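You operate a simulated robot arm through the tools that you are given. There is no shell and no other tool. Be economical: measure what you need, move in short steps, check, and stop when the job is done.

The job below is to be done with a simulated robot arm. You get a single attempt, and the scene is never put back.

JOB
Set the bench sensor to light where the rod clamps the grey block.
Fine: clamp the block, slide the sensor till its lamp shows, then let the block go and put it back.

It is judged by the outcome, as a careful person would: the job done as asked, and still so three seconds after it is handed in. It fails if anything else is knocked over, pushed out of place, dropped, spilled or broken.

ROBOT AND FRAMES
A 6-joint arm with a two-finger parallel gripper, fixed in place. Base frame: the origin is at the foot of the arm, x ahead of it, y to its left, z up; the work surface is at about z = 900. Units: mm, rad, N and s.
With the tool pointing down near the work surface it reaches from about 240 to 660 mm from the base axis. Its first joint turns from -1.152 to 1.152 rad. Payload 2.9 kg.
The TCP is the grasp point between the finger pads, 30 mm short of the fingertips. In the tool frame z runs along the fingers and y along their closing line. The gripper opens to 110 mm. The fingers are 20 mm wide and 10 mm thick; the gripper's body (48 by 112 mm) begins 55 mm behind the TCP.
Orientation is told as [roll, pitch, yaw] about the base's x, y, z axes, in that order, counted from this pose: with the fingers straight down and closing along the base's y, the tool's x points along the base's -x, its y along +y and its z along -z.

CONTROLS
- The arm moves only by the tool servo_tool. Its argument "targets" is a list of rows, each an object (a shift or turn left out is 0, a gripper value left out holds the last) with "xyz": the shift along the tool's x, y, z in mm, a list of three; "angular": the turn, a rotation vector about the tool's x, y, z in rad, a list of three. In form: [{"xyz": [x, y, z], "angular": [rx, ry, rz]}, ...]. A call has 1 to 10 rows; each row is the pose to reach, as a shift and turn from the pose commanded when the call began, along the tool's axes at that moment. "grip" is the finger opening in mm, from 0 to 110, set as the call begins (left out, the last holds). Each row takes 0.2 s and may step no farther than 50 mm and 0.15 rad from the row before; otherwise, or with a gripper value out of range, the whole call is refused. A pose out of reach is approached as far as the arm can. The call stops where the force on the tool passes 60 N (or 10 N more than at its start, if that is more) or the arm is blocked; 0.2 s more then pass. The fingers move at their own pace (about 108 mm/s each) and stop on an object; they squeeze with about 35 N. The grip force told is the motor's: it shows also when the fingers shut on nothing. Time passes only in rows, and 0.2 s behind the last, so rows that repeat a pose let the fingers close. It gives the time, the measured TCP pose, the force on the tool (base axes), the opening and the grip force at its end, in the units of the frame above (readings bear some noise), with the torque about the TCP (base axes, N m) and any sound that the robot's microphone picked up.
- Cameras (640 x 400 px; columns grow to the right, rows downward): "scene" is fixed at [55.4, 415.4, 1396.6]; the picture's right is [-0.87, -0.48, 0.00], its down [-0.27, 0.48, -0.83] and it looks along [0.40, -0.73, -0.55] (base axes); focal length 221 px, centre (320, 200). "wrist" rides on the gripper at [72, 17, -103] in the tool frame; the picture's right is [-0.23, 0.97, 0.00], its down [-0.76, -0.18, -0.62] and it looks along [-0.61, -0.14, 0.78] (tool axes); focal length 222 px, centre (320, 200). There is no depth. A picture from a camera that has moved, and an enlarged one, comes with that camera's place and axes in the base frame and with its lens. The place of the scene camera against the robot may be out by one fixed shift of up to 25 mm in any direction.
- get_image(camera): a new picture of that camera. It takes no simulated time.
- close_up(camera, box): a new picture of the part [left, top, right, bottom] of that camera's present view, enlarged. It takes no simulated time.
- close_job(): hands the job in; it is judged then, once.

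Go step by step. Nothing tells you positions but the pictures and the camera data: compare them with the known pose of the tool, close in by small moves and look again before you grip or let go. The budget is 120 turns and 84 pictures, counting those below and the enlarged ones. Unless the task says otherwise, let go and move clear before handing in, and close with one line.

The tools are called after "Call:" as name(argument=value, ...) on one line, values as JSON. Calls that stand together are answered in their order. servo_tool: Moves the arm, as the interface text tells. Its arguments: {"type":"object","properties":{"targets":{"type":"array"},"grip":{"type":"number"}},"required":["targets"]} The other tools are called the same way: get_image (camera) takes a picture; close_up (camera, box) takes an enlarged picture of a part of a camera's view; close_job () hands the job in.

At the start:

```text
t: 0.0
tool_pos: [359.3, -124.8, 1296.2]
orientation: [-0.001, -0.001, 0.0]
force: [-0.2, -0.1, -0.8]
moment: [0.01, 0.0, 0.0]
opening: 110.0
grasp_force: 0.1
```

scene: 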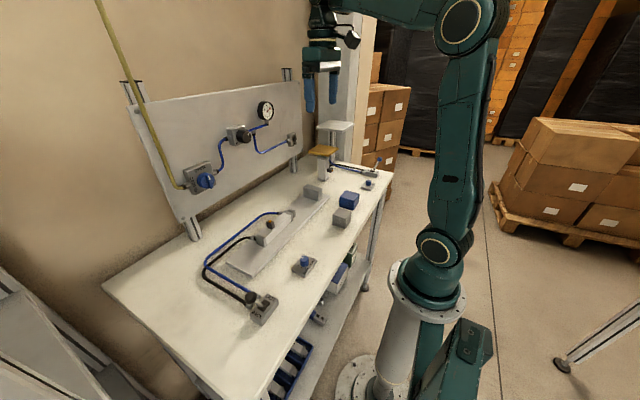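
wrist: 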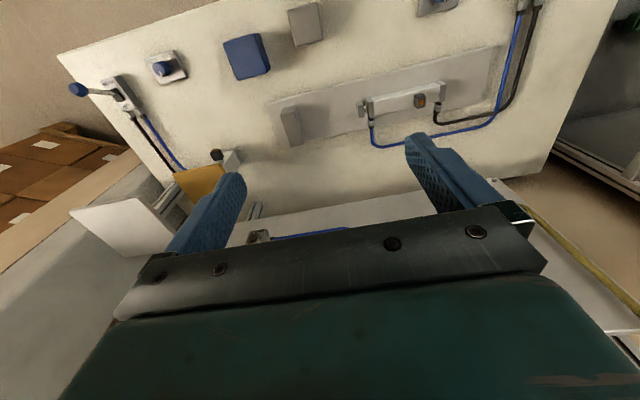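

I see a bench with a pneumatic cylinder on a plate, a sensor on it, a stop block, grey and blue loose blocks, valves and buttons. I'll look closer before moving.

Call:
close_up(camera="scene", box=[190, 170, 390, 330])

Call:
close_up(camera="wrist", box=[220, 0, 540, 200])

Call:
close_up(camera="wrist", box=[60, 20, 300, 250])

Call:
close_up(camera="scene", box=[170, 80, 400, 220])

```text
2.50 times, centred on (290, 250) of scene
camera zoom: at [55.4, 415.4, 1396.6], right [-0.87, -0.48, 0.0], down [-0.27, 0.48, -0.83], along [0.4, -0.73, -0.55], focal length 552 px, centre (395, 75)
```

zoom: 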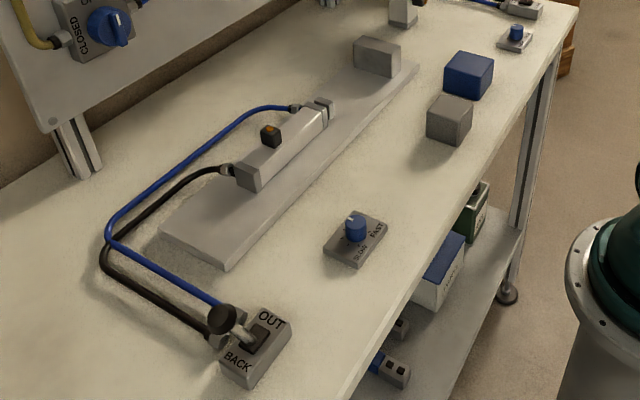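

```text
2.00 times, centred on (380, 100) of wrist
camera zoom: at [286.0, -106.8, 1399.2], right [0.23, 0.97, 0.0], down [0.76, -0.18, 0.62], along [0.61, -0.14, -0.78], focal length 444 px, centre (200, 400)
```

zoom: 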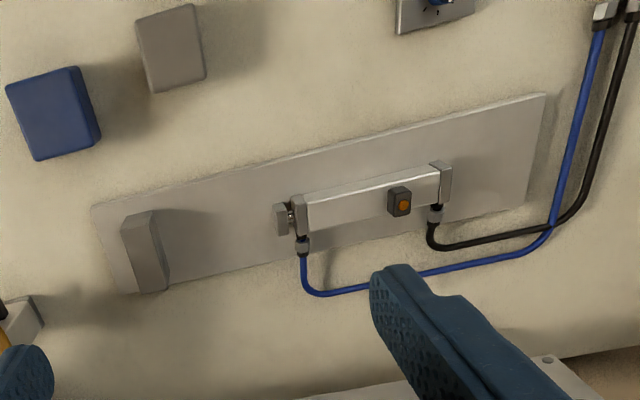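

```text
1.74 times, centred on (180, 135) of wrist
camera zoom: at [286.0, -106.8, 1399.2], right [0.23, 0.97, 0.0], down [0.76, -0.18, 0.62], along [0.61, -0.14, -0.78], focal length 386 px, centre (564, 313)
```

zoom: 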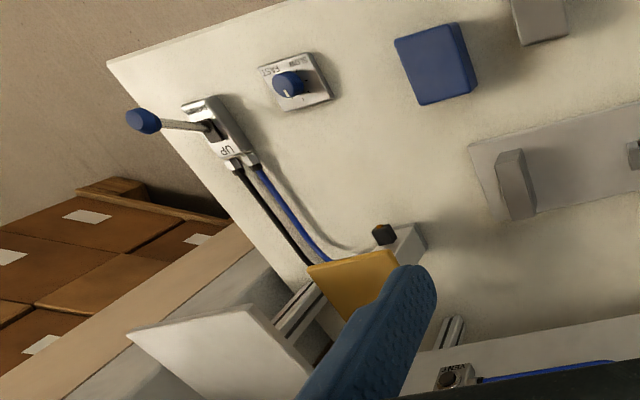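

```text
2.78 times, centred on (285, 150) of scene
camera zoom: at [55.4, 415.4, 1396.6], right [-0.87, -0.48, 0.0], down [-0.27, 0.48, -0.83], along [0.4, -0.73, -0.55], focal length 615 px, centre (417, 339)
```

zoom: 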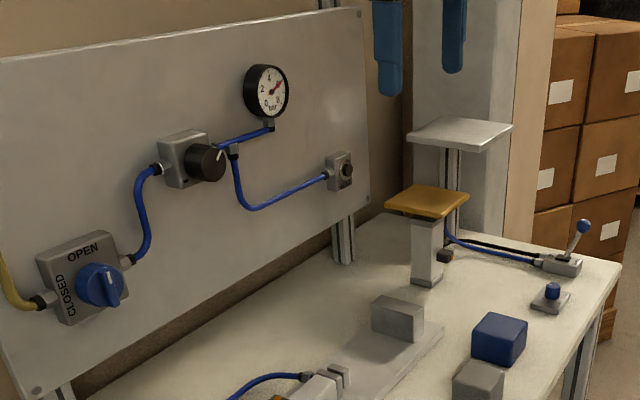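

The cylinder on the plate has its own OUT/BACK lever and a SLOW/FAST knob. I need detail of the supply valve, gauge, lever and knobs.

Call:
close_up(camera="scene", box=[170, 90, 310, 200])

Call:
close_up(camera="scene", box=[240, 245, 330, 330])

Call:
close_up(camera="scene", box=[250, 180, 370, 255])

Call:
close_up(camera="scene", box=[245, 95, 305, 150])

```text
3.64 times, centred on (240, 145) of scene
camera zoom: at [55.4, 415.4, 1396.6], right [-0.87, -0.48, 0.0], down [-0.27, 0.48, -0.83], along [0.4, -0.73, -0.55], focal length 804 px, centre (611, 400)
```

zoom: 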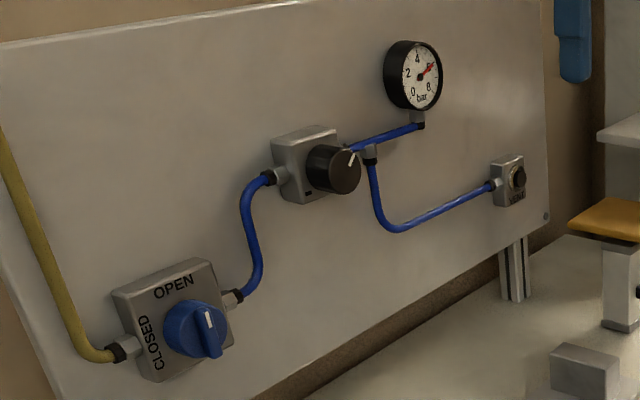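

```text
4.71 times, centred on (285, 288) of scene
camera zoom: at [55.4, 415.4, 1396.6], right [-0.87, -0.48, 0.0], down [-0.27, 0.48, -0.83], along [0.4, -0.73, -0.55], focal length 1040 px, centre (485, -212)
```

zoom: 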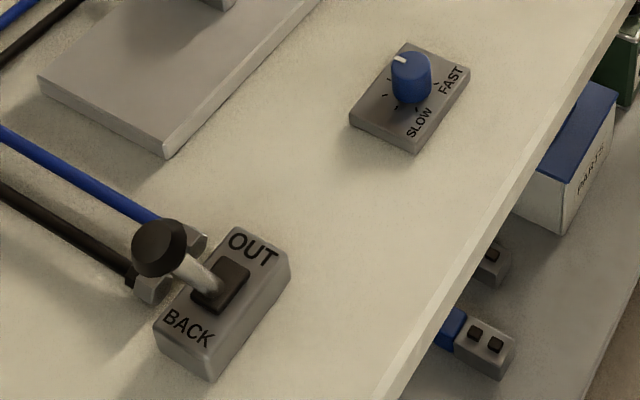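

```text
5.33 times, centred on (310, 218) of scene
camera zoom: at [55.4, 415.4, 1396.6], right [-0.87, -0.48, 0.0], down [-0.27, 0.48, -0.83], along [0.4, -0.73, -0.55], focal length 1178 px, centre (373, 107)
```

zoom: 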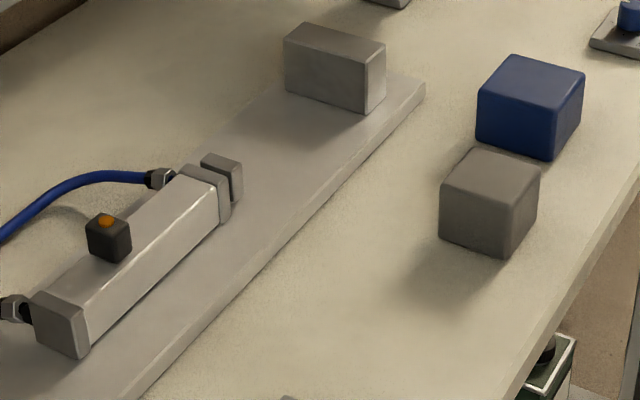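

```text
7.27 times, centred on (275, 122) of scene
camera zoom: at [55.4, 415.4, 1396.6], right [-0.87, -0.48, 0.0], down [-0.27, 0.48, -0.83], along [0.4, -0.73, -0.55], focal length 1607 px, centre (647, 764)
```

zoom: 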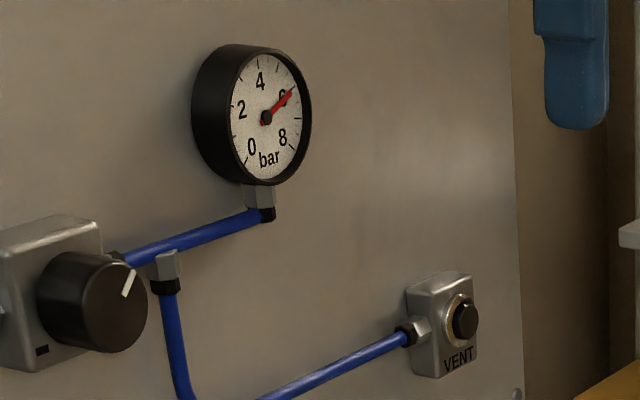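

Supply is OPEN at about 6 bar and the lever is at BACK. The grey block is near (283,-128), the stop near (433,-195), and the cylinder along y at x≈438. I'll move above the grey block to measure it.

Call:
servo_tool(targets=[{"xyz": [13, 0, 38]}, {"xyz": [26, -1, 76]}, {"xyz": [39, -1, 114]}, {"xyz": [52, -2, 152]}, {"xyz": [65, -3, 190]}, {"xyz": [72, -3, 210]}])

Call:
get_image(camera="wrist")

Call:
get_image(camera="scene")

```text
t: 1.4
tool_pos: [288.5, -127.3, 1085.4]
orientation: [-0.001, -0.005, 0.0]
force: [0.4, 1.5, 0.5]
moment: [0.01, -0.02, 0.03]
opening: 109.9
grasp_force: 0.1
```

```text
73 pictures are left
camera wrist: at [215.3, -111.5, 1189.6], right [0.23, 0.97, 0.0], down [0.76, -0.18, 0.63], along [0.61, -0.14, -0.78], focal length 222 px, centre (320, 200)
```

wrist: 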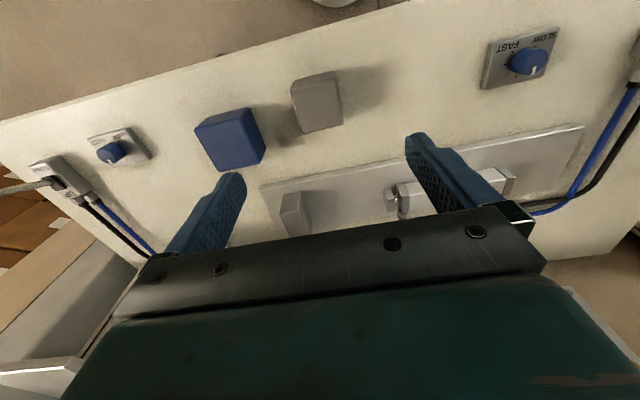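

```text
72 pictures are left
```

scene: 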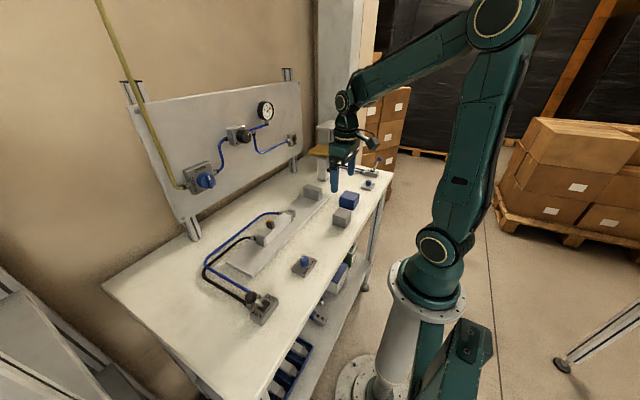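

The grey block sits a bit ahead of the gripper's view axis. I'll enlarge it and the rig to measure.

Call:
close_up(camera="wrist", box=[180, 50, 380, 190])

Call:
close_up(camera="wrist", box=[260, 110, 460, 250])

```text
2.86 times, centred on (280, 120) of wrist
camera zoom: at [215.3, -111.5, 1189.6], right [0.23, 0.97, 0.0], down [0.76, -0.18, 0.63], along [0.61, -0.14, -0.78], focal length 635 px, centre (434, 429)
```

zoom: 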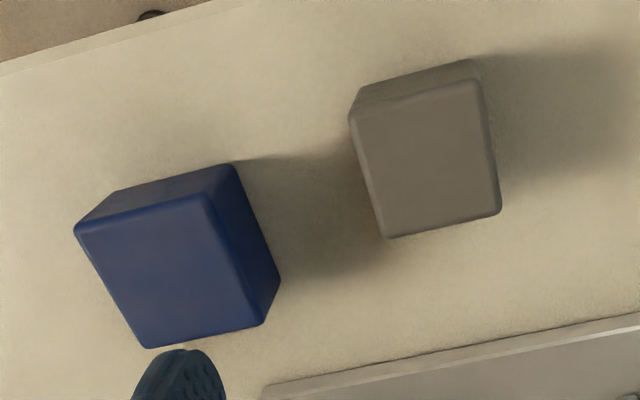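

```text
2.86 times, centred on (360, 180) of wrist
camera zoom: at [215.3, -111.5, 1189.6], right [0.23, 0.97, 0.0], down [0.76, -0.18, 0.63], along [0.61, -0.14, -0.78], focal length 635 px, centre (206, 257)
```

zoom: 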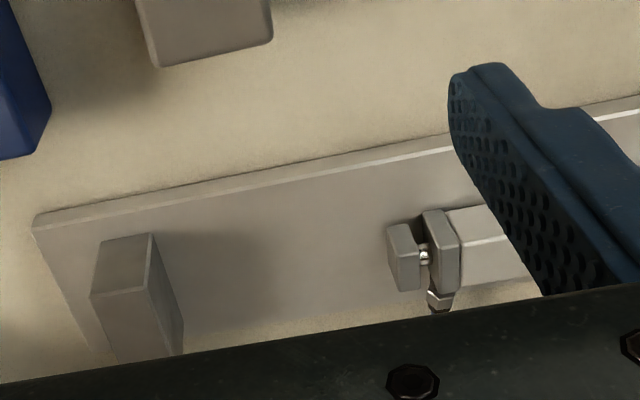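

The grey block measures as a ~45 mm cube, centre (284.1, -128.7), top at z≈945, aligned with the axes. The stop's clamp face is y≈-187 and the rod face about -65. I'll turn the gripper 90° so the fingers close along x, leaving the clamping faces free.

Call:
servo_tool(targets=[{"xyz": [2, -1, 0], "angular": [0, 0, 0.15]}, {"xyz": [4.4, -1.4, 0], "angular": [0, 0, 0.3]}, {"xyz": [4.4, -1.4, 0], "angular": [0, 0, 0.45]}, {"xyz": [4.4, -1.4, 0], "angular": [0, 0, 0.6]}, {"xyz": [4.4, -1.4, 0], "angular": [0, 0, 0.75]}, {"xyz": [4.4, -1.4, 0], "angular": [0, 0, 0.9]}, {"xyz": [4.4, -1.4, 0], "angular": [0, 0, 1.05]}, {"xyz": [4.4, -1.4, 0], "angular": [0, 0, 1.2]}, {"xyz": [4.4, -1.4, 0], "angular": [0, 0, 1.35]}, {"xyz": [4.4, -1.4, 0], "angular": [0, 0, 1.5]}])

Call:
servo_tool(targets=[{"xyz": [0, 0, 20], "angular": [0, 0, 0.0708]}, {"xyz": [0, 0, 50], "angular": [0, 0, 0.0708]}, {"xyz": [0, 0, 50], "angular": [0, 0, 0.0708]}])

Call:
get_image(camera="wrist")

```text
t: 3.6
tool_pos: [282.5, -127.3, 1085.4]
orientation: [0.003, 0.0, -1.502]
force: [0.3, -0.2, 0.4]
moment: [0.0, -0.02, 0.0]
opening: 109.9
grasp_force: 0.0
```

```text
t: 4.4
tool_pos: [285.2, -127.8, 1036.1]
orientation: [0.001, 0.0, -1.573]
force: [-0.2, -0.7, -0.6]
moment: [0.0, 0.0, -0.03]
opening: 110.0
grasp_force: 0.0
```

```text
69 pictures are left
camera wrist: at [300.6, -54.5, 1138.4], right [0.97, -0.23, 0.0], down [-0.18, -0.76, 0.62], along [-0.14, -0.61, -0.78], focal length 222 px, centre (320, 200)
```

wrist: 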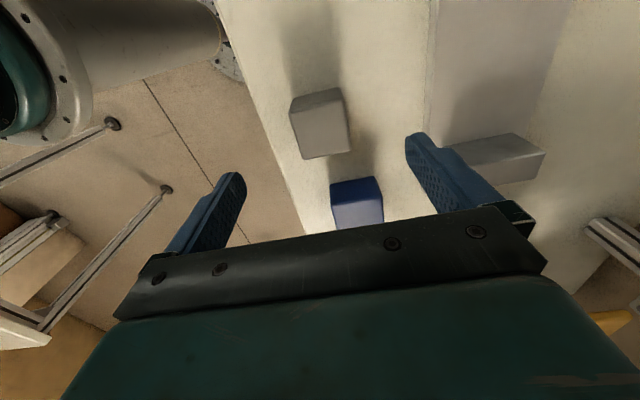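

The block is between the fingers in plan. I'll go down to z≈936, with the fingertips just above the bench, and check before closing.

Call:
servo_tool(targets=[{"xyz": [0, 0, 40]}, {"xyz": [0, 0, 70]}, {"xyz": [0, 0, 90]}, {"xyz": [0, 0, 99]}, {"xyz": [0, 0, 99]}])

Call:
get_image(camera="wrist")

```text
t: 5.6
tool_pos: [283.8, -129.0, 937.7]
orientation: [0.001, 0.0, -1.57]
force: [0.4, -0.2, 1.1]
moment: [-0.02, -0.02, -0.01]
opening: 110.1
grasp_force: 0.0
```

```text
68 pictures are left
camera wrist: at [300.1, -55.3, 1040.2], right [0.97, -0.23, 0.0], down [-0.18, -0.76, 0.62], along [-0.14, -0.61, -0.78], focal length 222 px, centre (320, 200)
```

wrist: 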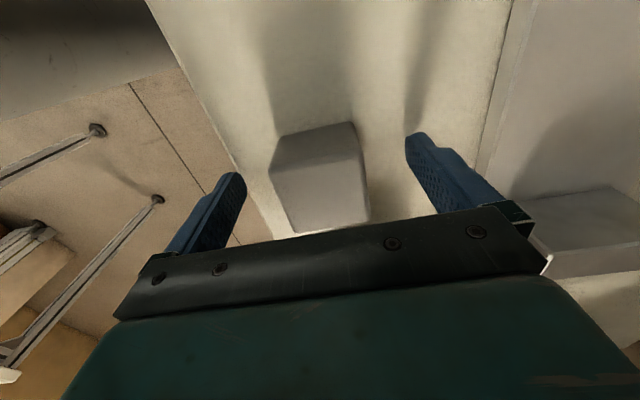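

The block is centred between the fingers. I'll close on it.

Call:
servo_tool(targets=[{"xyz": [0, 0, 0]}, {"xyz": [0, 0, 0]}, {"xyz": [0, 0, 0]}, {"xyz": [0, 0, 0]}], grip=30)

```text
t: 6.6
tool_pos: [283.5, -127.2, 938.4]
orientation: [0.002, 0.001, -1.57]
force: [-0.3, 0.1, -0.3]
moment: [0.03, -0.02, 0.02]
opening: 49.4
grasp_force: 34.8
```

Gripped at 49.4 mm, so the block is about 50 mm with rounded edges. I'll lift it and carry it over the plate in front of the stop.

Call:
servo_tool(targets=[{"xyz": [0, 0, -20]}, {"xyz": [0, 0, -60]}, {"xyz": [0, 0, -100]}, {"xyz": [0, 30, -100]}, {"xyz": [-10, 70, -100]}, {"xyz": [-20, 110, -100]}, {"xyz": [-28, 149, -100]}, {"xyz": [-28, 149, -100]}])

Call:
get_image(camera="wrist")

Call:
close_up(camera="scene", box=[240, 130, 400, 250])

```text
t: 8.4
tool_pos: [432.3, -155.6, 1037.5]
orientation: [0.001, 0.0, -1.572]
force: [-0.2, 0.4, -0.7]
moment: [0.01, -0.02, 0.0]
opening: 49.5
grasp_force: 35.4
```

```text
67 pictures are left
camera wrist: at [449.0, -82.8, 1139.9], right [0.97, -0.23, 0.0], down [-0.18, -0.76, 0.62], along [-0.14, -0.61, -0.78], focal length 222 px, centre (320, 200)
```

wrist: 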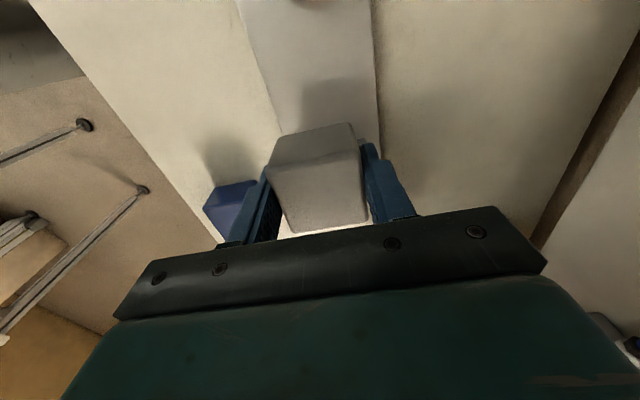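

```text
3.33 times, centred on (320, 190) of scene
camera zoom: at [55.4, 415.4, 1396.6], right [-0.87, -0.48, 0.0], down [-0.27, 0.48, -0.83], along [0.4, -0.73, -0.55], focal length 736 px, centre (320, 233)
```

zoom: 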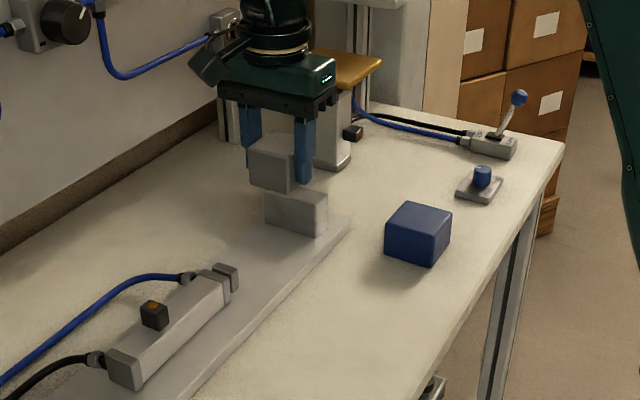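

The block hangs above the plate near the stop. The plate's centre line looks nearer x≈439, so I'll shift 6 mm that way and lower most of the distance, then check the gap.

Call:
servo_tool(targets=[{"xyz": [0, 6, 0]}, {"xyz": [0, 6, 30]}, {"xyz": [0, 6, 50]}, {"xyz": [0, 6, 66]}, {"xyz": [0, 6, 76]}, {"xyz": [0, 6, 76]}])

Call:
close_up(camera="wrist", box=[220, 60, 420, 240])

Call:
close_up(camera="scene", box=[260, 150, 360, 230])

```text
t: 9.8
tool_pos: [438.3, -155.8, 961.3]
orientation: [0.003, 0.001, -1.571]
force: [0.7, 0.4, -2.4]
moment: [0.0, -0.03, 0.01]
opening: 49.8
grasp_force: 34.9
```

```text
2.22 times, centred on (320, 150) of wrist
camera zoom: at [453.9, -82.9, 1064.8], right [0.97, -0.23, 0.0], down [-0.18, -0.76, 0.62], along [-0.14, -0.61, -0.78], focal length 494 px, centre (320, 311)
```

zoom: 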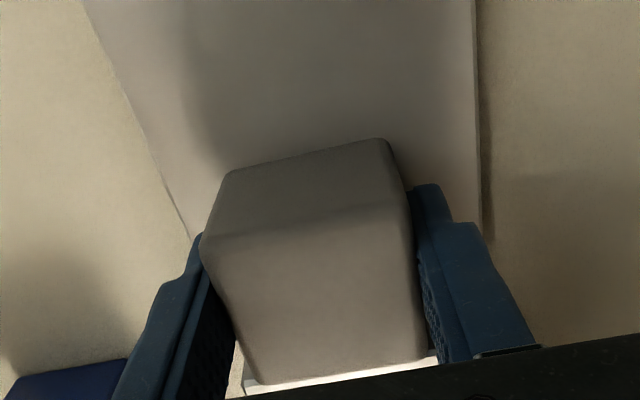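

```text
5.00 times, centred on (310, 190) of scene
camera zoom: at [55.4, 415.4, 1396.6], right [-0.87, -0.48, 0.0], down [-0.27, 0.48, -0.83], along [0.4, -0.73, -0.55], focal length 1105 px, centre (370, 250)
```

zoom: 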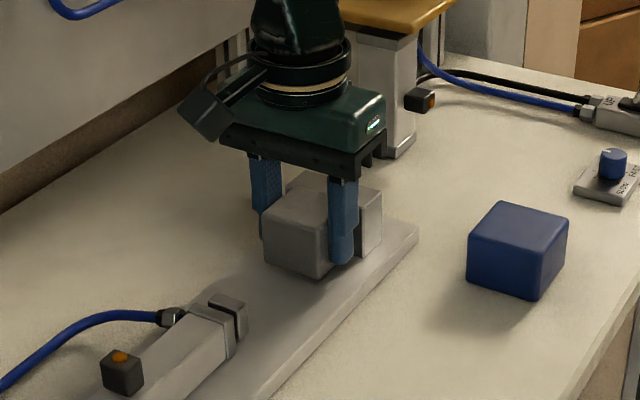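

The block sits in front of the stop with a small gap and well over the plate. I'll lower it gently to contact.

Call:
servo_tool(targets=[{"xyz": [0, 0, 4]}, {"xyz": [0, 0, 8]}, {"xyz": [0, 0, 10]}, {"xyz": [0, 0, 10]}])

```text
t: 10.8
tool_pos: [437.5, -155.0, 953.8]
orientation: [0.004, 0.0, -1.571]
force: [-8.8, 1.9, 24.6]
moment: [0.15, 0.43, 0.05]
opening: 49.4
grasp_force: 34.7
```

The block is on the plate (25 N contact). I'll ease the push and open.

Call:
servo_tool(targets=[{"xyz": [0, 0, -1]}, {"xyz": [0, 0, -1]}])

Call:
servo_tool(targets=[{"xyz": [0, 0, 0]}, {"xyz": [0, 0, 0]}], grip=80)

Call:
servo_tool(targets=[{"xyz": [0, 0, -30]}, {"xyz": [0, 0, -70]}, {"xyz": [0, 0, -110]}, {"xyz": [30, 0, -140]}, {"xyz": [70, 0, -160]}])

Call:
get_image(camera="wrist")

Call:
close_up(camera="scene", box=[240, 150, 360, 250])

```text
t: 11.4
tool_pos: [437.4, -155.7, 953.2]
orientation: [0.004, -0.002, -1.571]
force: [-5.9, 3.7, 19.9]
moment: [0.04, 0.14, -0.03]
opening: 49.6
grasp_force: 35.6
```

```text
t: 12.0
tool_pos: [437.4, -156.2, 952.9]
orientation: [0.002, -0.001, -1.571]
force: [0.4, 0.7, -0.5]
moment: [-0.02, 0.0, -0.02]
opening: 79.9
grasp_force: 0.1
```

```text
t: 13.2
tool_pos: [435.6, -86.2, 1112.2]
orientation: [0.001, -0.001, -1.573]
force: [-0.4, 0.2, 0.5]
moment: [-0.05, -0.03, -0.02]
opening: 80.3
grasp_force: 0.0
```

```text
63 pictures are left
camera wrist: at [452.3, -13.6, 1214.8], right [0.97, -0.23, 0.0], down [-0.18, -0.76, 0.62], along [-0.14, -0.61, -0.78], focal length 222 px, centre (320, 200)
```

wrist: 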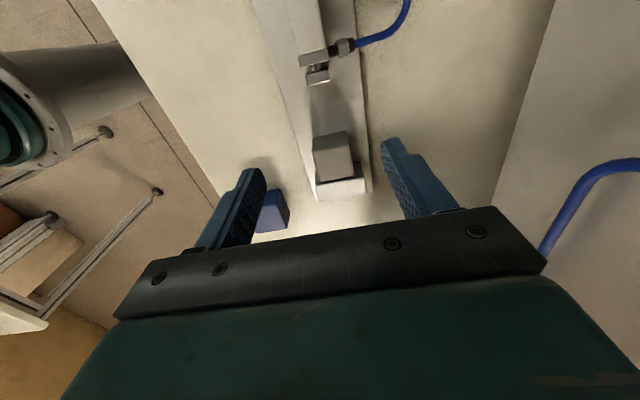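

```text
4.00 times, centred on (300, 200) of scene
camera zoom: at [55.4, 415.4, 1396.6], right [-0.87, -0.48, 0.0], down [-0.27, 0.48, -0.83], along [0.4, -0.73, -0.55], focal length 884 px, centre (400, 200)
```

zoom: 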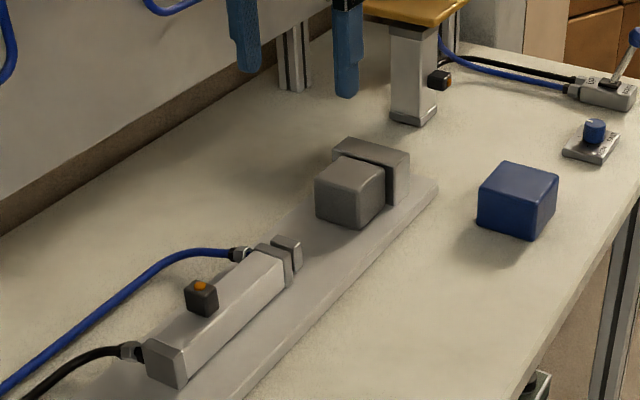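

The block stands against the stop line. I'll check alignment with the rod from the wrist view.

Call:
close_up(camera="wrist", box=[250, 0, 410, 210])

```text
1.90 times, centred on (330, 105) of wrist
camera zoom: at [452.3, -13.6, 1214.8], right [0.97, -0.23, 0.0], down [-0.18, -0.76, 0.62], along [-0.14, -0.61, -0.78], focal length 423 px, centre (301, 381)
```

zoom: 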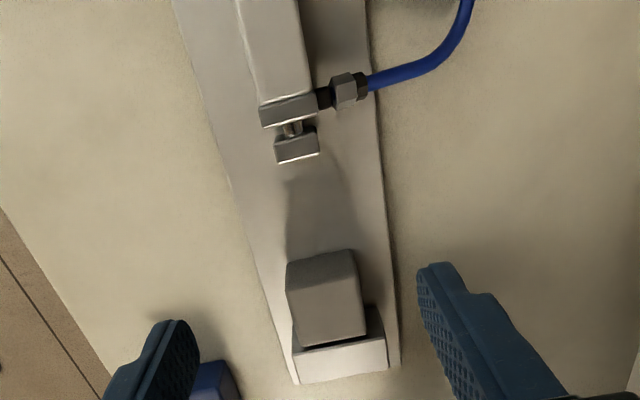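

Block and rod pad are aligned (both x≈439). Next I'll move above the OUT/BACK lever valve near (343, 225) to measure it.

Call:
servo_tool(targets=[{"xyz": [40, -12, 0]}, {"xyz": [80, -24, 0]}, {"xyz": [120, -36, 0]}, {"xyz": [160, -48, 0]}, {"xyz": [200, -60, 0]}, {"xyz": [240, -72, 0]}, {"xyz": [270, -84, 0]}, {"xyz": [300, -92, 0]}, {"xyz": [300, -92, 0]}], grip=0)

Call:
get_image(camera="wrist")

```text
t: 15.2
tool_pos: [346.3, 213.6, 1113.2]
orientation: [0.002, -0.001, -1.573]
force: [0.0, 0.5, 0.3]
moment: [-0.02, 0.01, 0.01]
opening: 0.1
grasp_force: 35.1
```

```text
60 pictures are left
camera wrist: at [362.1, 286.3, 1216.0], right [0.97, -0.23, 0.0], down [-0.18, -0.76, 0.62], along [-0.14, -0.61, -0.78], focal length 222 px, centre (320, 200)
```

wrist: 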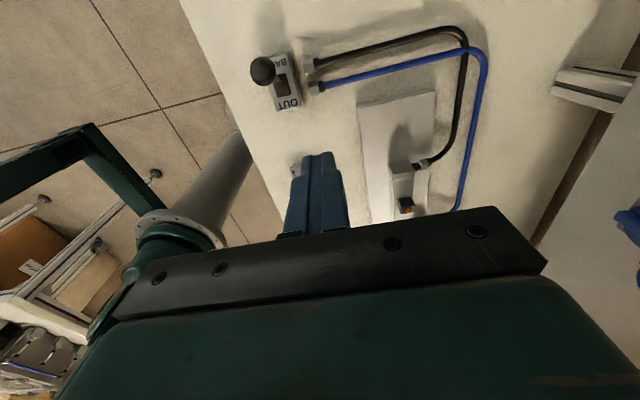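

Call:
close_up(camera="wrist", box=[220, 30, 360, 130])

Call:
close_up(camera="scene", box=[230, 270, 300, 340])

```text
4.00 times, centred on (290, 80) of wrist
camera zoom: at [362.1, 286.3, 1216.0], right [0.97, -0.23, 0.0], down [-0.18, -0.76, 0.62], along [-0.14, -0.61, -0.78], focal length 888 px, centre (440, 680)
```

zoom: 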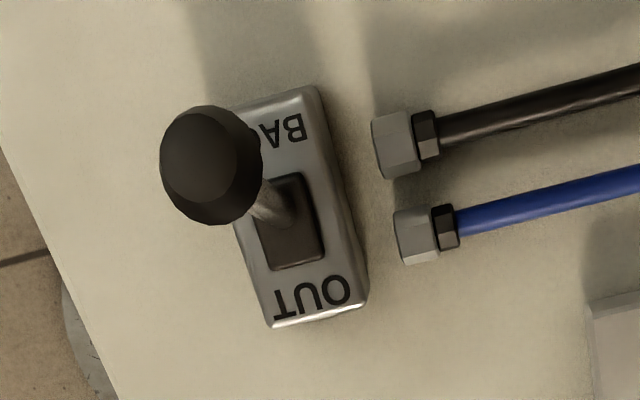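

```text
5.71 times, centred on (265, 305) of scene
camera zoom: at [55.3, 415.4, 1396.6], right [-0.87, -0.48, 0.0], down [-0.27, 0.48, -0.83], along [0.4, -0.73, -0.55], focal length 1263 px, centre (634, -400)
```

zoom: 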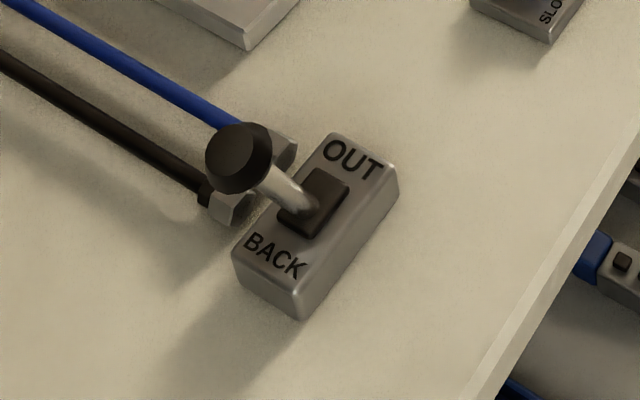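

The lever pivot is about (309, 240), with its knob at about (309, 267, 1005) tipped toward BACK (+y); OUT is toward -y. I'll come down behind the knob with closed fingers.

Call:
servo_tool(targets=[{"xyz": [40, -18, 0]}, {"xyz": [75, -37, 0]}, {"xyz": [90, -37, 0]}, {"xyz": [90, -37, 30]}, {"xyz": [90, -37, 65]}, {"xyz": [90, -37, 92]}, {"xyz": [90, -37, 92]}])

Call:
get_image(camera="wrist")

Call:
close_up(camera="scene", box=[190, 220, 330, 340])

```text
t: 16.8
tool_pos: [308.0, 305.0, 1020.8]
orientation: [0.001, 0.0, -1.57]
force: [-0.4, 0.0, -0.4]
moment: [0.03, 0.01, -0.02]
opening: 0.1
grasp_force: 35.3
```

```text
57 pictures are left
camera wrist: at [325.6, 377.2, 1124.0], right [0.97, -0.23, 0.0], down [-0.18, -0.76, 0.62], along [-0.14, -0.61, -0.78], focal length 222 px, centre (320, 200)
```

wrist: 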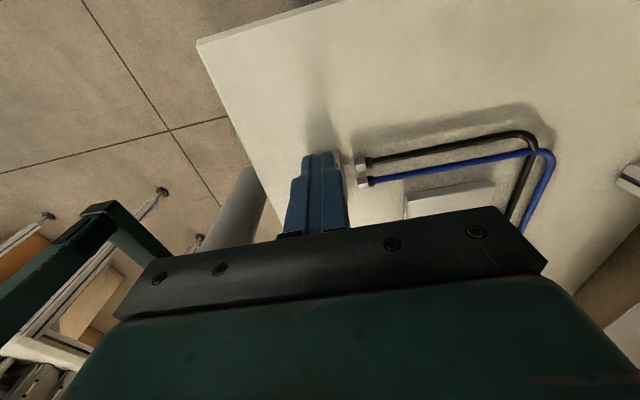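

```text
3.33 times, centred on (260, 280) of scene
camera zoom: at [55.4, 415.4, 1396.6], right [-0.87, -0.48, 0.0], down [-0.27, 0.48, -0.83], along [0.4, -0.73, -0.55], focal length 736 px, centre (520, -67)
```

zoom: 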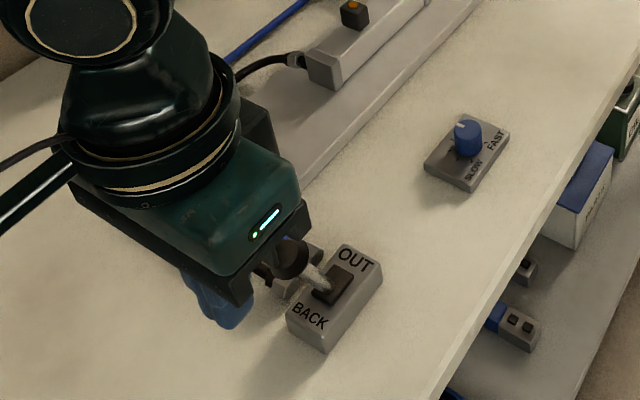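

The fingers are behind the knob on the BACK side. I'll push toward OUT (-y) in small steps.

Call:
servo_tool(targets=[{"xyz": [-12, 0, 0]}, {"xyz": [-22, 0, 0]}, {"xyz": [-32, 0, 0]}, {"xyz": [-42, 0, 0]}, {"xyz": [-50, 0, 0]}, {"xyz": [-58, 0, 0]}, {"xyz": [-64, 0, 0]}])

Call:
close_up(camera="scene", box=[210, 170, 370, 330])

```text
t: 18.4
tool_pos: [310.2, 238.0, 1020.3]
orientation: [0.001, 0.001, -1.57]
force: [-0.1, 0.2, 0.9]
moment: [0.0, 0.0, 0.01]
opening: 0.0
grasp_force: 34.7
```

```text
2.50 times, centred on (290, 250) of scene
camera zoom: at [55.4, 415.4, 1396.6], right [-0.87, -0.48, 0.0], down [-0.27, 0.48, -0.83], along [0.4, -0.73, -0.55], focal length 552 px, centre (395, 75)
```

zoom: 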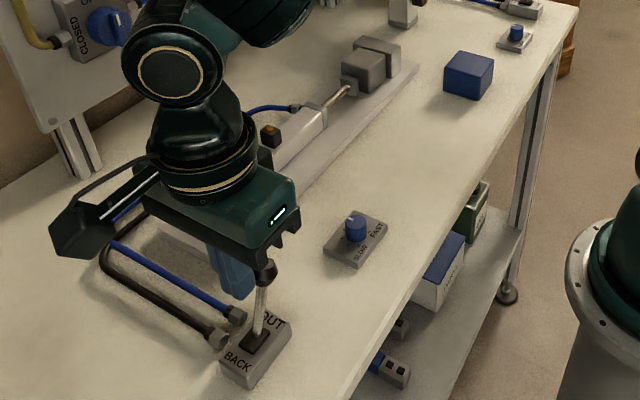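

The lever snapped to OUT and the rod has extended to clamp the block. I'll back off, lift clear, and look at the clamp and sensor.

Call:
servo_tool(targets=[{"xyz": [15, 0, 0]}, {"xyz": [25, 0, -40]}, {"xyz": [25, 0, -80]}, {"xyz": [10, 30, -100]}, {"xyz": [-20, 65, -100]}, {"xyz": [-60, 90, -100]}, {"xyz": [-105, 110, -100]}, {"xyz": [-150, 125, -100]}, {"xyz": [-170, 130, -100]}, {"xyz": [-170, 130, -100]}])

Call:
get_image(camera="wrist")

Call:
close_up(camera="scene", box=[230, 170, 350, 260])

```text
t: 20.6
tool_pos: [440.1, 69.4, 1122.1]
orientation: [0.001, -0.001, -1.571]
force: [-0.4, 0.9, 0.4]
moment: [0.03, 0.01, 0.01]
opening: 0.0
grasp_force: 35.1
```

```text
54 pictures are left
camera wrist: at [456.5, 142.2, 1224.8], right [0.97, -0.23, 0.0], down [-0.18, -0.76, 0.62], along [-0.14, -0.61, -0.78], focal length 222 px, centre (320, 200)
```

wrist: 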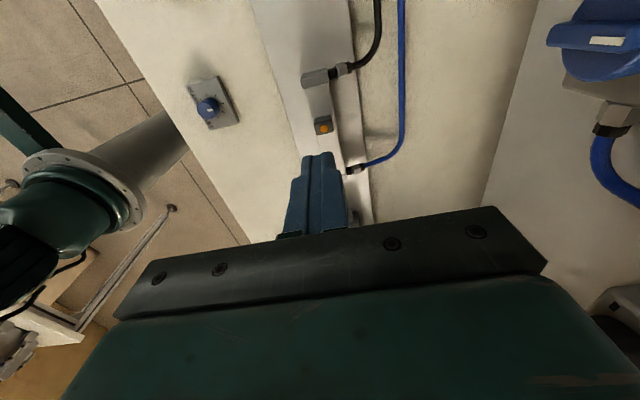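

```text
4.44 times, centred on (290, 215) of scene
camera zoom: at [55.4, 415.3, 1396.6], right [-0.87, -0.48, 0.0], down [-0.27, 0.48, -0.83], along [0.4, -0.73, -0.55], focal length 982 px, centre (453, 133)
```

zoom: 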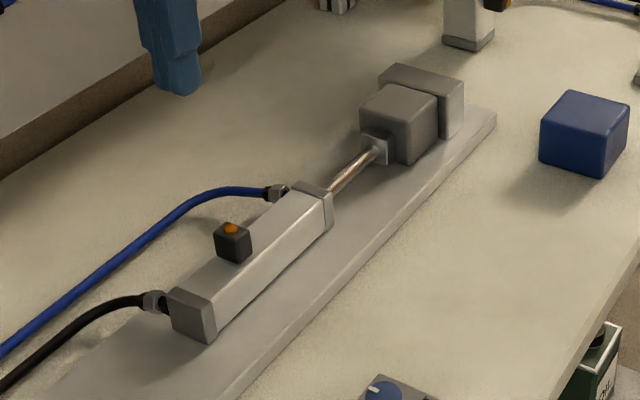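

The rod pad is on the block. I'll enlarge the clamp and the sensor.

Call:
close_up(camera="scene", box=[290, 175, 350, 215])

Call:
close_up(camera="wrist", box=[270, 50, 390, 170])

Call:
close_up(camera="scene", box=[255, 205, 305, 250])

```text
10.00 times, centred on (320, 195) of scene
camera zoom: at [55.4, 415.3, 1396.6], right [-0.87, -0.48, 0.0], down [-0.27, 0.48, -0.83], along [0.4, -0.73, -0.55], focal length 2210 px, centre (320, 250)
```

zoom: 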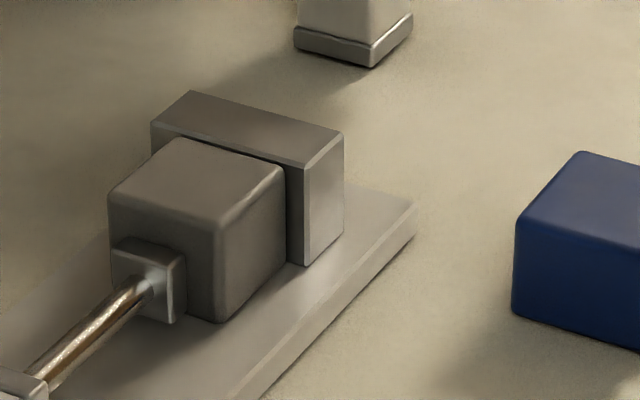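

```text
3.33 times, centred on (330, 110) of wrist
camera zoom: at [456.5, 142.2, 1224.8], right [0.97, -0.23, 0.0], down [-0.18, -0.76, 0.62], along [-0.14, -0.61, -0.78], focal length 740 px, centre (287, 500)
```

zoom: 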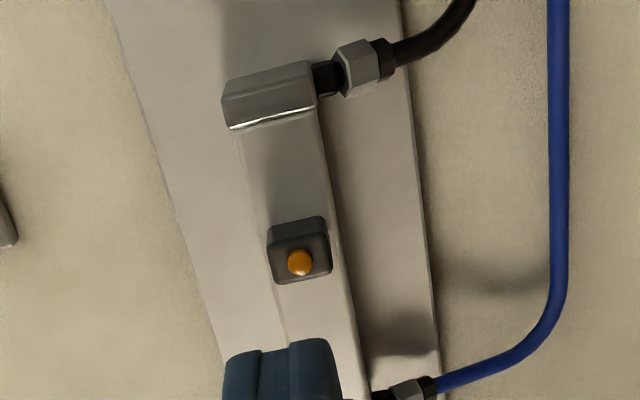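

```text
8.89 times, centred on (280, 228) of scene
camera zoom: at [55.4, 415.3, 1396.6], right [-0.87, -0.48, 0.0], down [-0.27, 0.48, -0.83], along [0.4, -0.73, -0.55], focal length 1964 px, centre (676, -44)
```

zoom: 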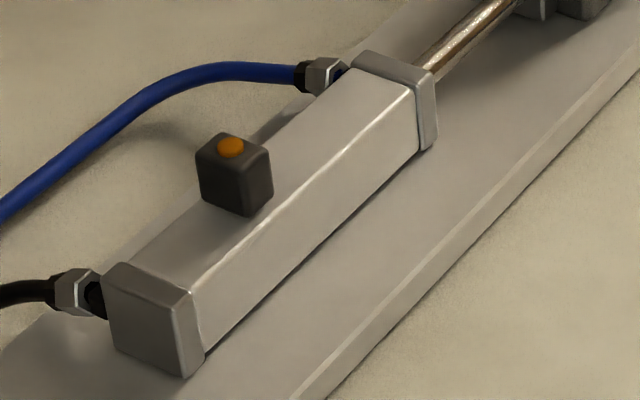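

The block is clamped flush against the stop, and the lamp isn't lit. The sensor is a ~20 mm cube on the cylinder with its top at z≈968, centre ≈(440, 47.5). I'll come down with fingers straddling it, tips above the cylinder.

Call:
servo_tool(targets=[{"xyz": [-22, 0, 0]}, {"xyz": [-22, 0, 40]}, {"xyz": [-22, 0, 80]}, {"xyz": [-22, 0, 105]}, {"xyz": [-22, 0, 120]}, {"xyz": [-22, 0, 120]}], grip=50)

Call:
get_image(camera="wrist")

Call:
close_up(camera="scene", box=[235, 170, 335, 250])

```text
t: 22.0
tool_pos: [440.5, 47.8, 1001.9]
orientation: [0.002, 0.001, -1.571]
force: [-0.1, 0.8, -0.5]
moment: [-0.03, 0.02, 0.01]
opening: 50.0
grasp_force: 0.0
```

```text
49 pictures are left
camera wrist: at [456.3, 120.9, 1103.5], right [0.97, -0.23, 0.0], down [-0.18, -0.76, 0.62], along [-0.14, -0.61, -0.78], focal length 222 px, centre (320, 200)
```

wrist: 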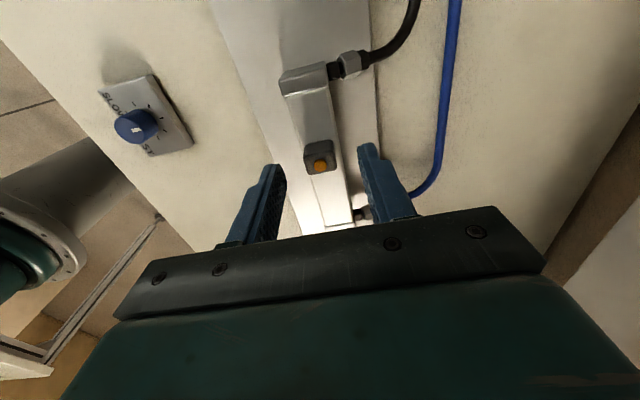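

```text
5.00 times, centred on (285, 210) of scene
camera zoom: at [55.4, 415.4, 1396.6], right [-0.87, -0.48, 0.0], down [-0.27, 0.48, -0.83], along [0.4, -0.73, -0.55], focal length 1105 px, centre (495, 150)
```

zoom: 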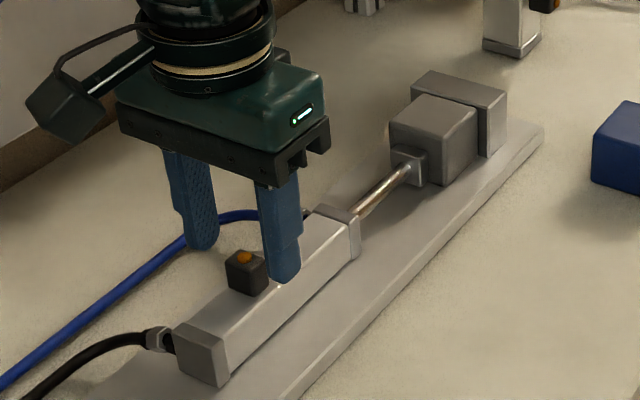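

The sensor is centred under the tool. I'll descend to z≈983 and close gently on it.

Call:
servo_tool(targets=[{"xyz": [0, 0, 8]}, {"xyz": [0, 0, 15]}, {"xyz": [0, 0, 19]}, {"xyz": [0, 0, 19]}])

Call:
servo_tool(targets=[{"xyz": [0, 0, 0]}, {"xyz": [0, 0, 0]}], grip=15)

Call:
get_image(camera="wrist")

```text
t: 23.0
tool_pos: [440.3, 47.0, 981.9]
orientation: [0.001, 0.0, -1.57]
force: [-0.6, -0.7, -1.0]
moment: [-0.03, 0.02, -0.01]
opening: 50.0
grasp_force: 0.1
```

```text
t: 23.6
tool_pos: [440.3, 46.9, 981.5]
orientation: [0.0, 0.001, -1.571]
force: [3.4, -0.8, -2.4]
moment: [0.0, 0.04, 0.01]
opening: 21.0
grasp_force: 45.4
```

```text
47 pictures are left
camera wrist: at [456.4, 120.3, 1084.8], right [0.97, -0.23, 0.0], down [-0.18, -0.76, 0.62], along [-0.14, -0.61, -0.78], focal length 222 px, centre (320, 200)
```

wrist: 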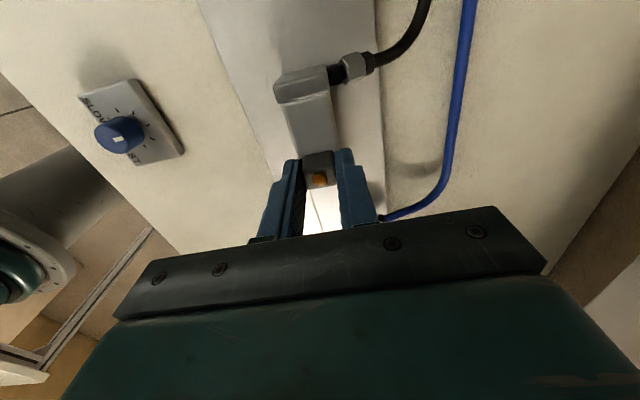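

Sensor gripped, lamp visible between the fingers. The piston should have moved about 72 mm to around y≈13, so I'll slide toward -y in steps while watching the lamp.

Call:
servo_tool(targets=[{"xyz": [-2, 0, 0]}, {"xyz": [-5, 0, 0]}, {"xyz": [-8, 0, 0]}, {"xyz": [-8, 0, 0]}])

Call:
close_up(camera="wrist", box=[270, 120, 370, 240])

Call:
servo_tool(targets=[{"xyz": [-3, 0, 0]}, {"xyz": [-6, 0, 0]}, {"xyz": [-6, 0, 0]}])

Call:
close_up(camera="wrist", box=[270, 120, 370, 240])

```text
t: 24.6
tool_pos: [439.9, 39.4, 981.2]
orientation: [0.003, -0.001, -1.572]
force: [8.0, 0.6, -5.7]
moment: [0.26, -0.06, 0.04]
opening: 21.0
grasp_force: 45.3
```

```text
3.33 times, centred on (320, 180) of wrist
camera zoom: at [456.3, 112.2, 1084.8], right [0.97, -0.23, 0.0], down [-0.18, -0.76, 0.62], along [-0.14, -0.61, -0.78], focal length 740 px, centre (320, 267)
```

zoom: 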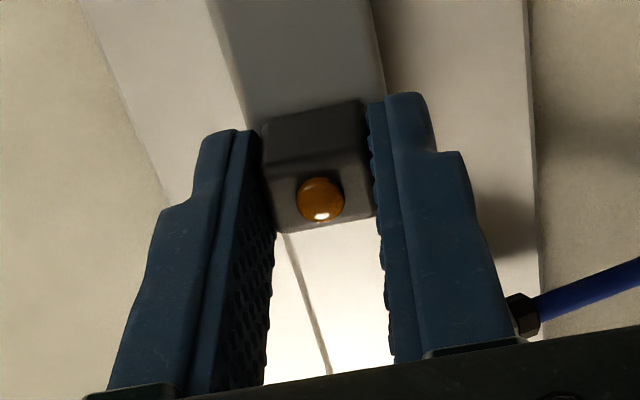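

```text
t: 25.4
tool_pos: [439.6, 34.2, 982.4]
orientation: [0.005, 0.0, -1.57]
force: [6.8, -0.5, 6.7]
moment: [0.05, 0.02, 0.06]
opening: 21.1
grasp_force: 45.6
```

```text
3.33 times, centred on (320, 180) of wrist
camera zoom: at [456.1, 106.4, 1084.8], right [0.97, -0.23, 0.0], down [-0.18, -0.76, 0.62], along [-0.14, -0.61, -0.78], focal length 740 px, centre (320, 267)
```

zoom: 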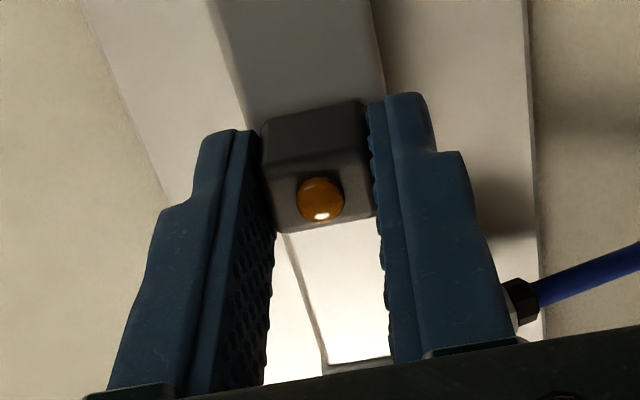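

The sensor slides with the fingers and the lamp is still off. I'll continue in 4–5 mm steps.

Call:
servo_tool(targets=[{"xyz": [-2.5, 0, 0]}, {"xyz": [-5, 0, 0]}, {"xyz": [-5, 0, 0]}])

Call:
close_up(camera="wrist", box=[270, 120, 370, 240])

Call:
servo_tool(targets=[{"xyz": [-2, 0, 0]}, {"xyz": [-4, 0, 0]}, {"xyz": [-4, 0, 0]}])

Call:
close_up(camera="wrist", box=[270, 120, 370, 240])

```text
t: 26.2
tool_pos: [440.8, 29.1, 982.0]
orientation: [0.003, -0.001, -1.573]
force: [9.3, 0.5, 1.8]
moment: [0.29, -0.11, 0.05]
opening: 21.2
grasp_force: 45.0
```

```text
3.33 times, centred on (320, 180) of wrist
camera zoom: at [456.3, 101.4, 1084.8], right [0.97, -0.23, 0.0], down [-0.18, -0.76, 0.62], along [-0.14, -0.61, -0.78], focal length 740 px, centre (320, 267)
```

zoom: 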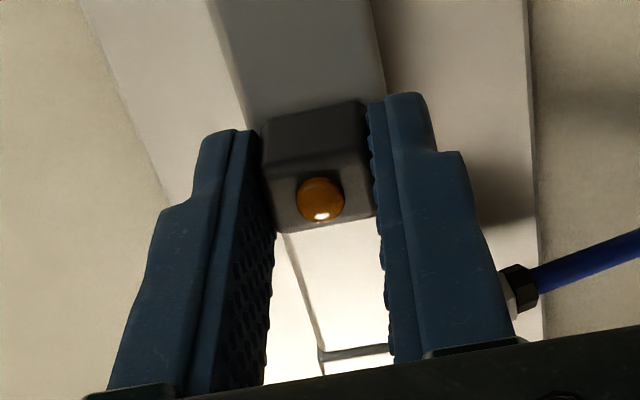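

```text
t: 27.0
tool_pos: [439.0, 24.1, 981.6]
orientation: [0.003, 0.001, -1.571]
force: [12.3, 0.2, 0.0]
moment: [0.11, -0.12, 0.08]
opening: 20.9
grasp_force: 45.1
```

```text
3.33 times, centred on (320, 180) of wrist
camera zoom: at [456.3, 96.8, 1084.8], right [0.97, -0.23, 0.0], down [-0.18, -0.76, 0.62], along [-0.14, -0.61, -0.78], focal length 740 px, centre (320, 267)
```

zoom: 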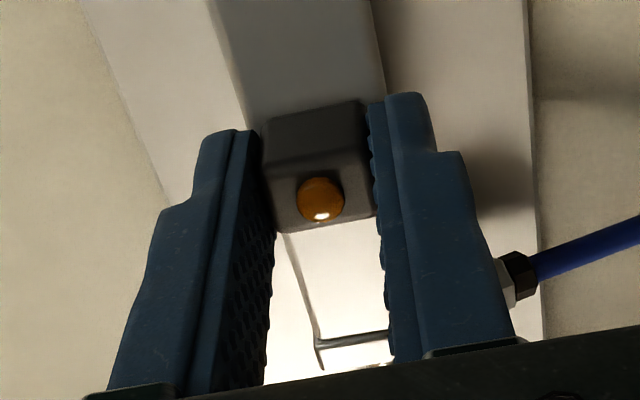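

Still off at y≈24; there's a slight sideways force, so I'll nudge +0.5 mm in x as I continue.

Call:
servo_tool(targets=[{"xyz": [-2, 0.5, 0]}, {"xyz": [-4, 0.7, 0]}, {"xyz": [-4, 0.7, 0]}])

Call:
close_up(camera="wrist", box=[270, 120, 370, 240])

Call:
servo_tool(targets=[{"xyz": [-2, 0, 0]}, {"xyz": [-4, 0, 0]}, {"xyz": [-4, 0, 0]}])

Call:
close_up(camera="wrist", box=[270, 120, 370, 240])

```text
t: 27.8
tool_pos: [440.1, 20.6, 981.0]
orientation: [0.001, 0.001, -1.571]
force: [8.3, -0.4, 4.0]
moment: [0.11, -0.09, 0.06]
opening: 21.1
grasp_force: 45.4
```

```text
3.33 times, centred on (320, 180) of wrist
camera zoom: at [456.4, 93.1, 1084.8], right [0.97, -0.23, 0.0], down [-0.18, -0.76, 0.62], along [-0.14, -0.61, -0.78], focal length 740 px, centre (320, 267)
```

zoom: 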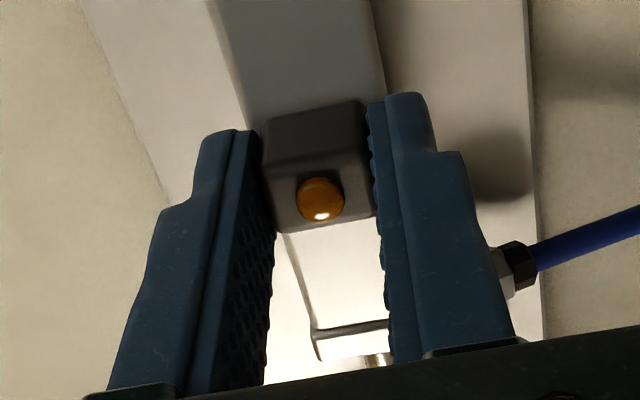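

```text
t: 28.6
tool_pos: [439.7, 17.5, 982.6]
orientation: [0.002, 0.001, -1.573]
force: [10.8, -0.5, -1.4]
moment: [0.21, -0.15, 0.05]
opening: 21.2
grasp_force: 45.2
```

```text
3.33 times, centred on (320, 180) of wrist
camera zoom: at [456.4, 89.2, 1084.8], right [0.97, -0.23, 0.0], down [-0.18, -0.76, 0.62], along [-0.14, -0.61, -0.78], focal length 740 px, centre (320, 267)
```

zoom: 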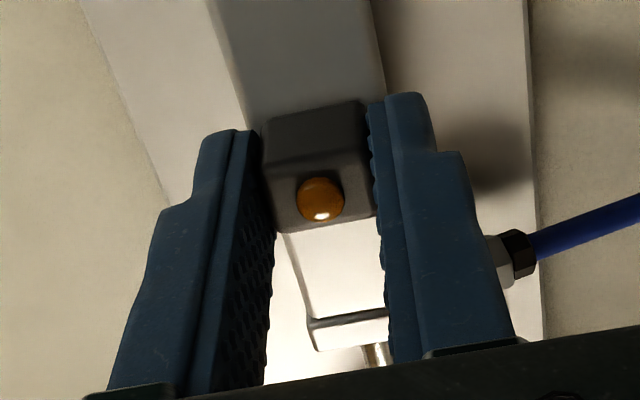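

Still off at y≈17. I'll continue.

Call:
servo_tool(targets=[{"xyz": [-2, 0.5, 0]}, {"xyz": [-4, 0.7, 0]}, {"xyz": [-4, 0.7, 0]}])

Call:
close_up(camera="wrist", box=[270, 120, 370, 240])

Call:
servo_tool(targets=[{"xyz": [-2, 0, 0]}, {"xyz": [-4, 0, 0]}, {"xyz": [-4, 0, 0]}])

Call:
close_up(camera="wrist", box=[270, 120, 370, 240])

```text
t: 29.4
tool_pos: [441.5, 11.5, 981.9]
orientation: [0.0, 0.001, -1.569]
force: [2.8, -0.9, 1.6]
moment: [0.11, -0.04, 0.07]
opening: 21.2
grasp_force: 44.6
```

```text
3.33 times, centred on (320, 180) of wrist
camera zoom: at [456.6, 84.9, 1084.7], right [0.97, -0.23, 0.0], down [-0.18, -0.76, 0.62], along [-0.14, -0.61, -0.78], focal length 740 px, centre (320, 267)
```

zoom: 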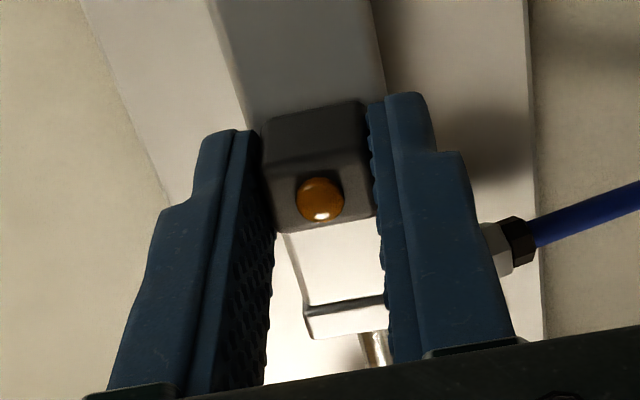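

```text
t: 30.2
tool_pos: [439.6, 8.2, 981.7]
orientation: [0.001, 0.0, -1.571]
force: [-5.5, 0.7, 15.7]
moment: [0.08, 0.27, 0.06]
opening: 21.0
grasp_force: 44.9
```

```text
3.33 times, centred on (320, 180) of wrist
camera zoom: at [456.4, 81.0, 1084.7], right [0.97, -0.23, 0.0], down [-0.18, -0.76, 0.62], along [-0.14, -0.61, -0.78], focal length 740 px, centre (320, 267)
```

zoom: 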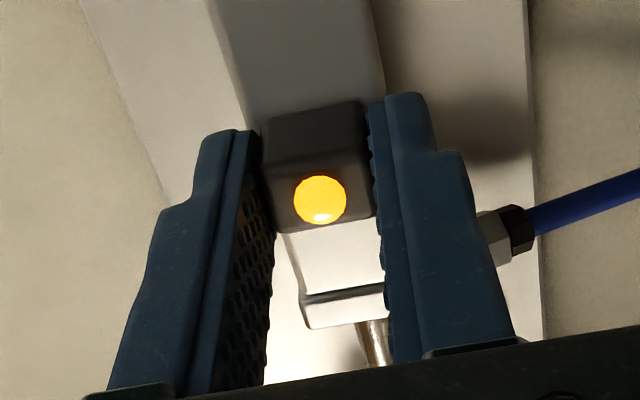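

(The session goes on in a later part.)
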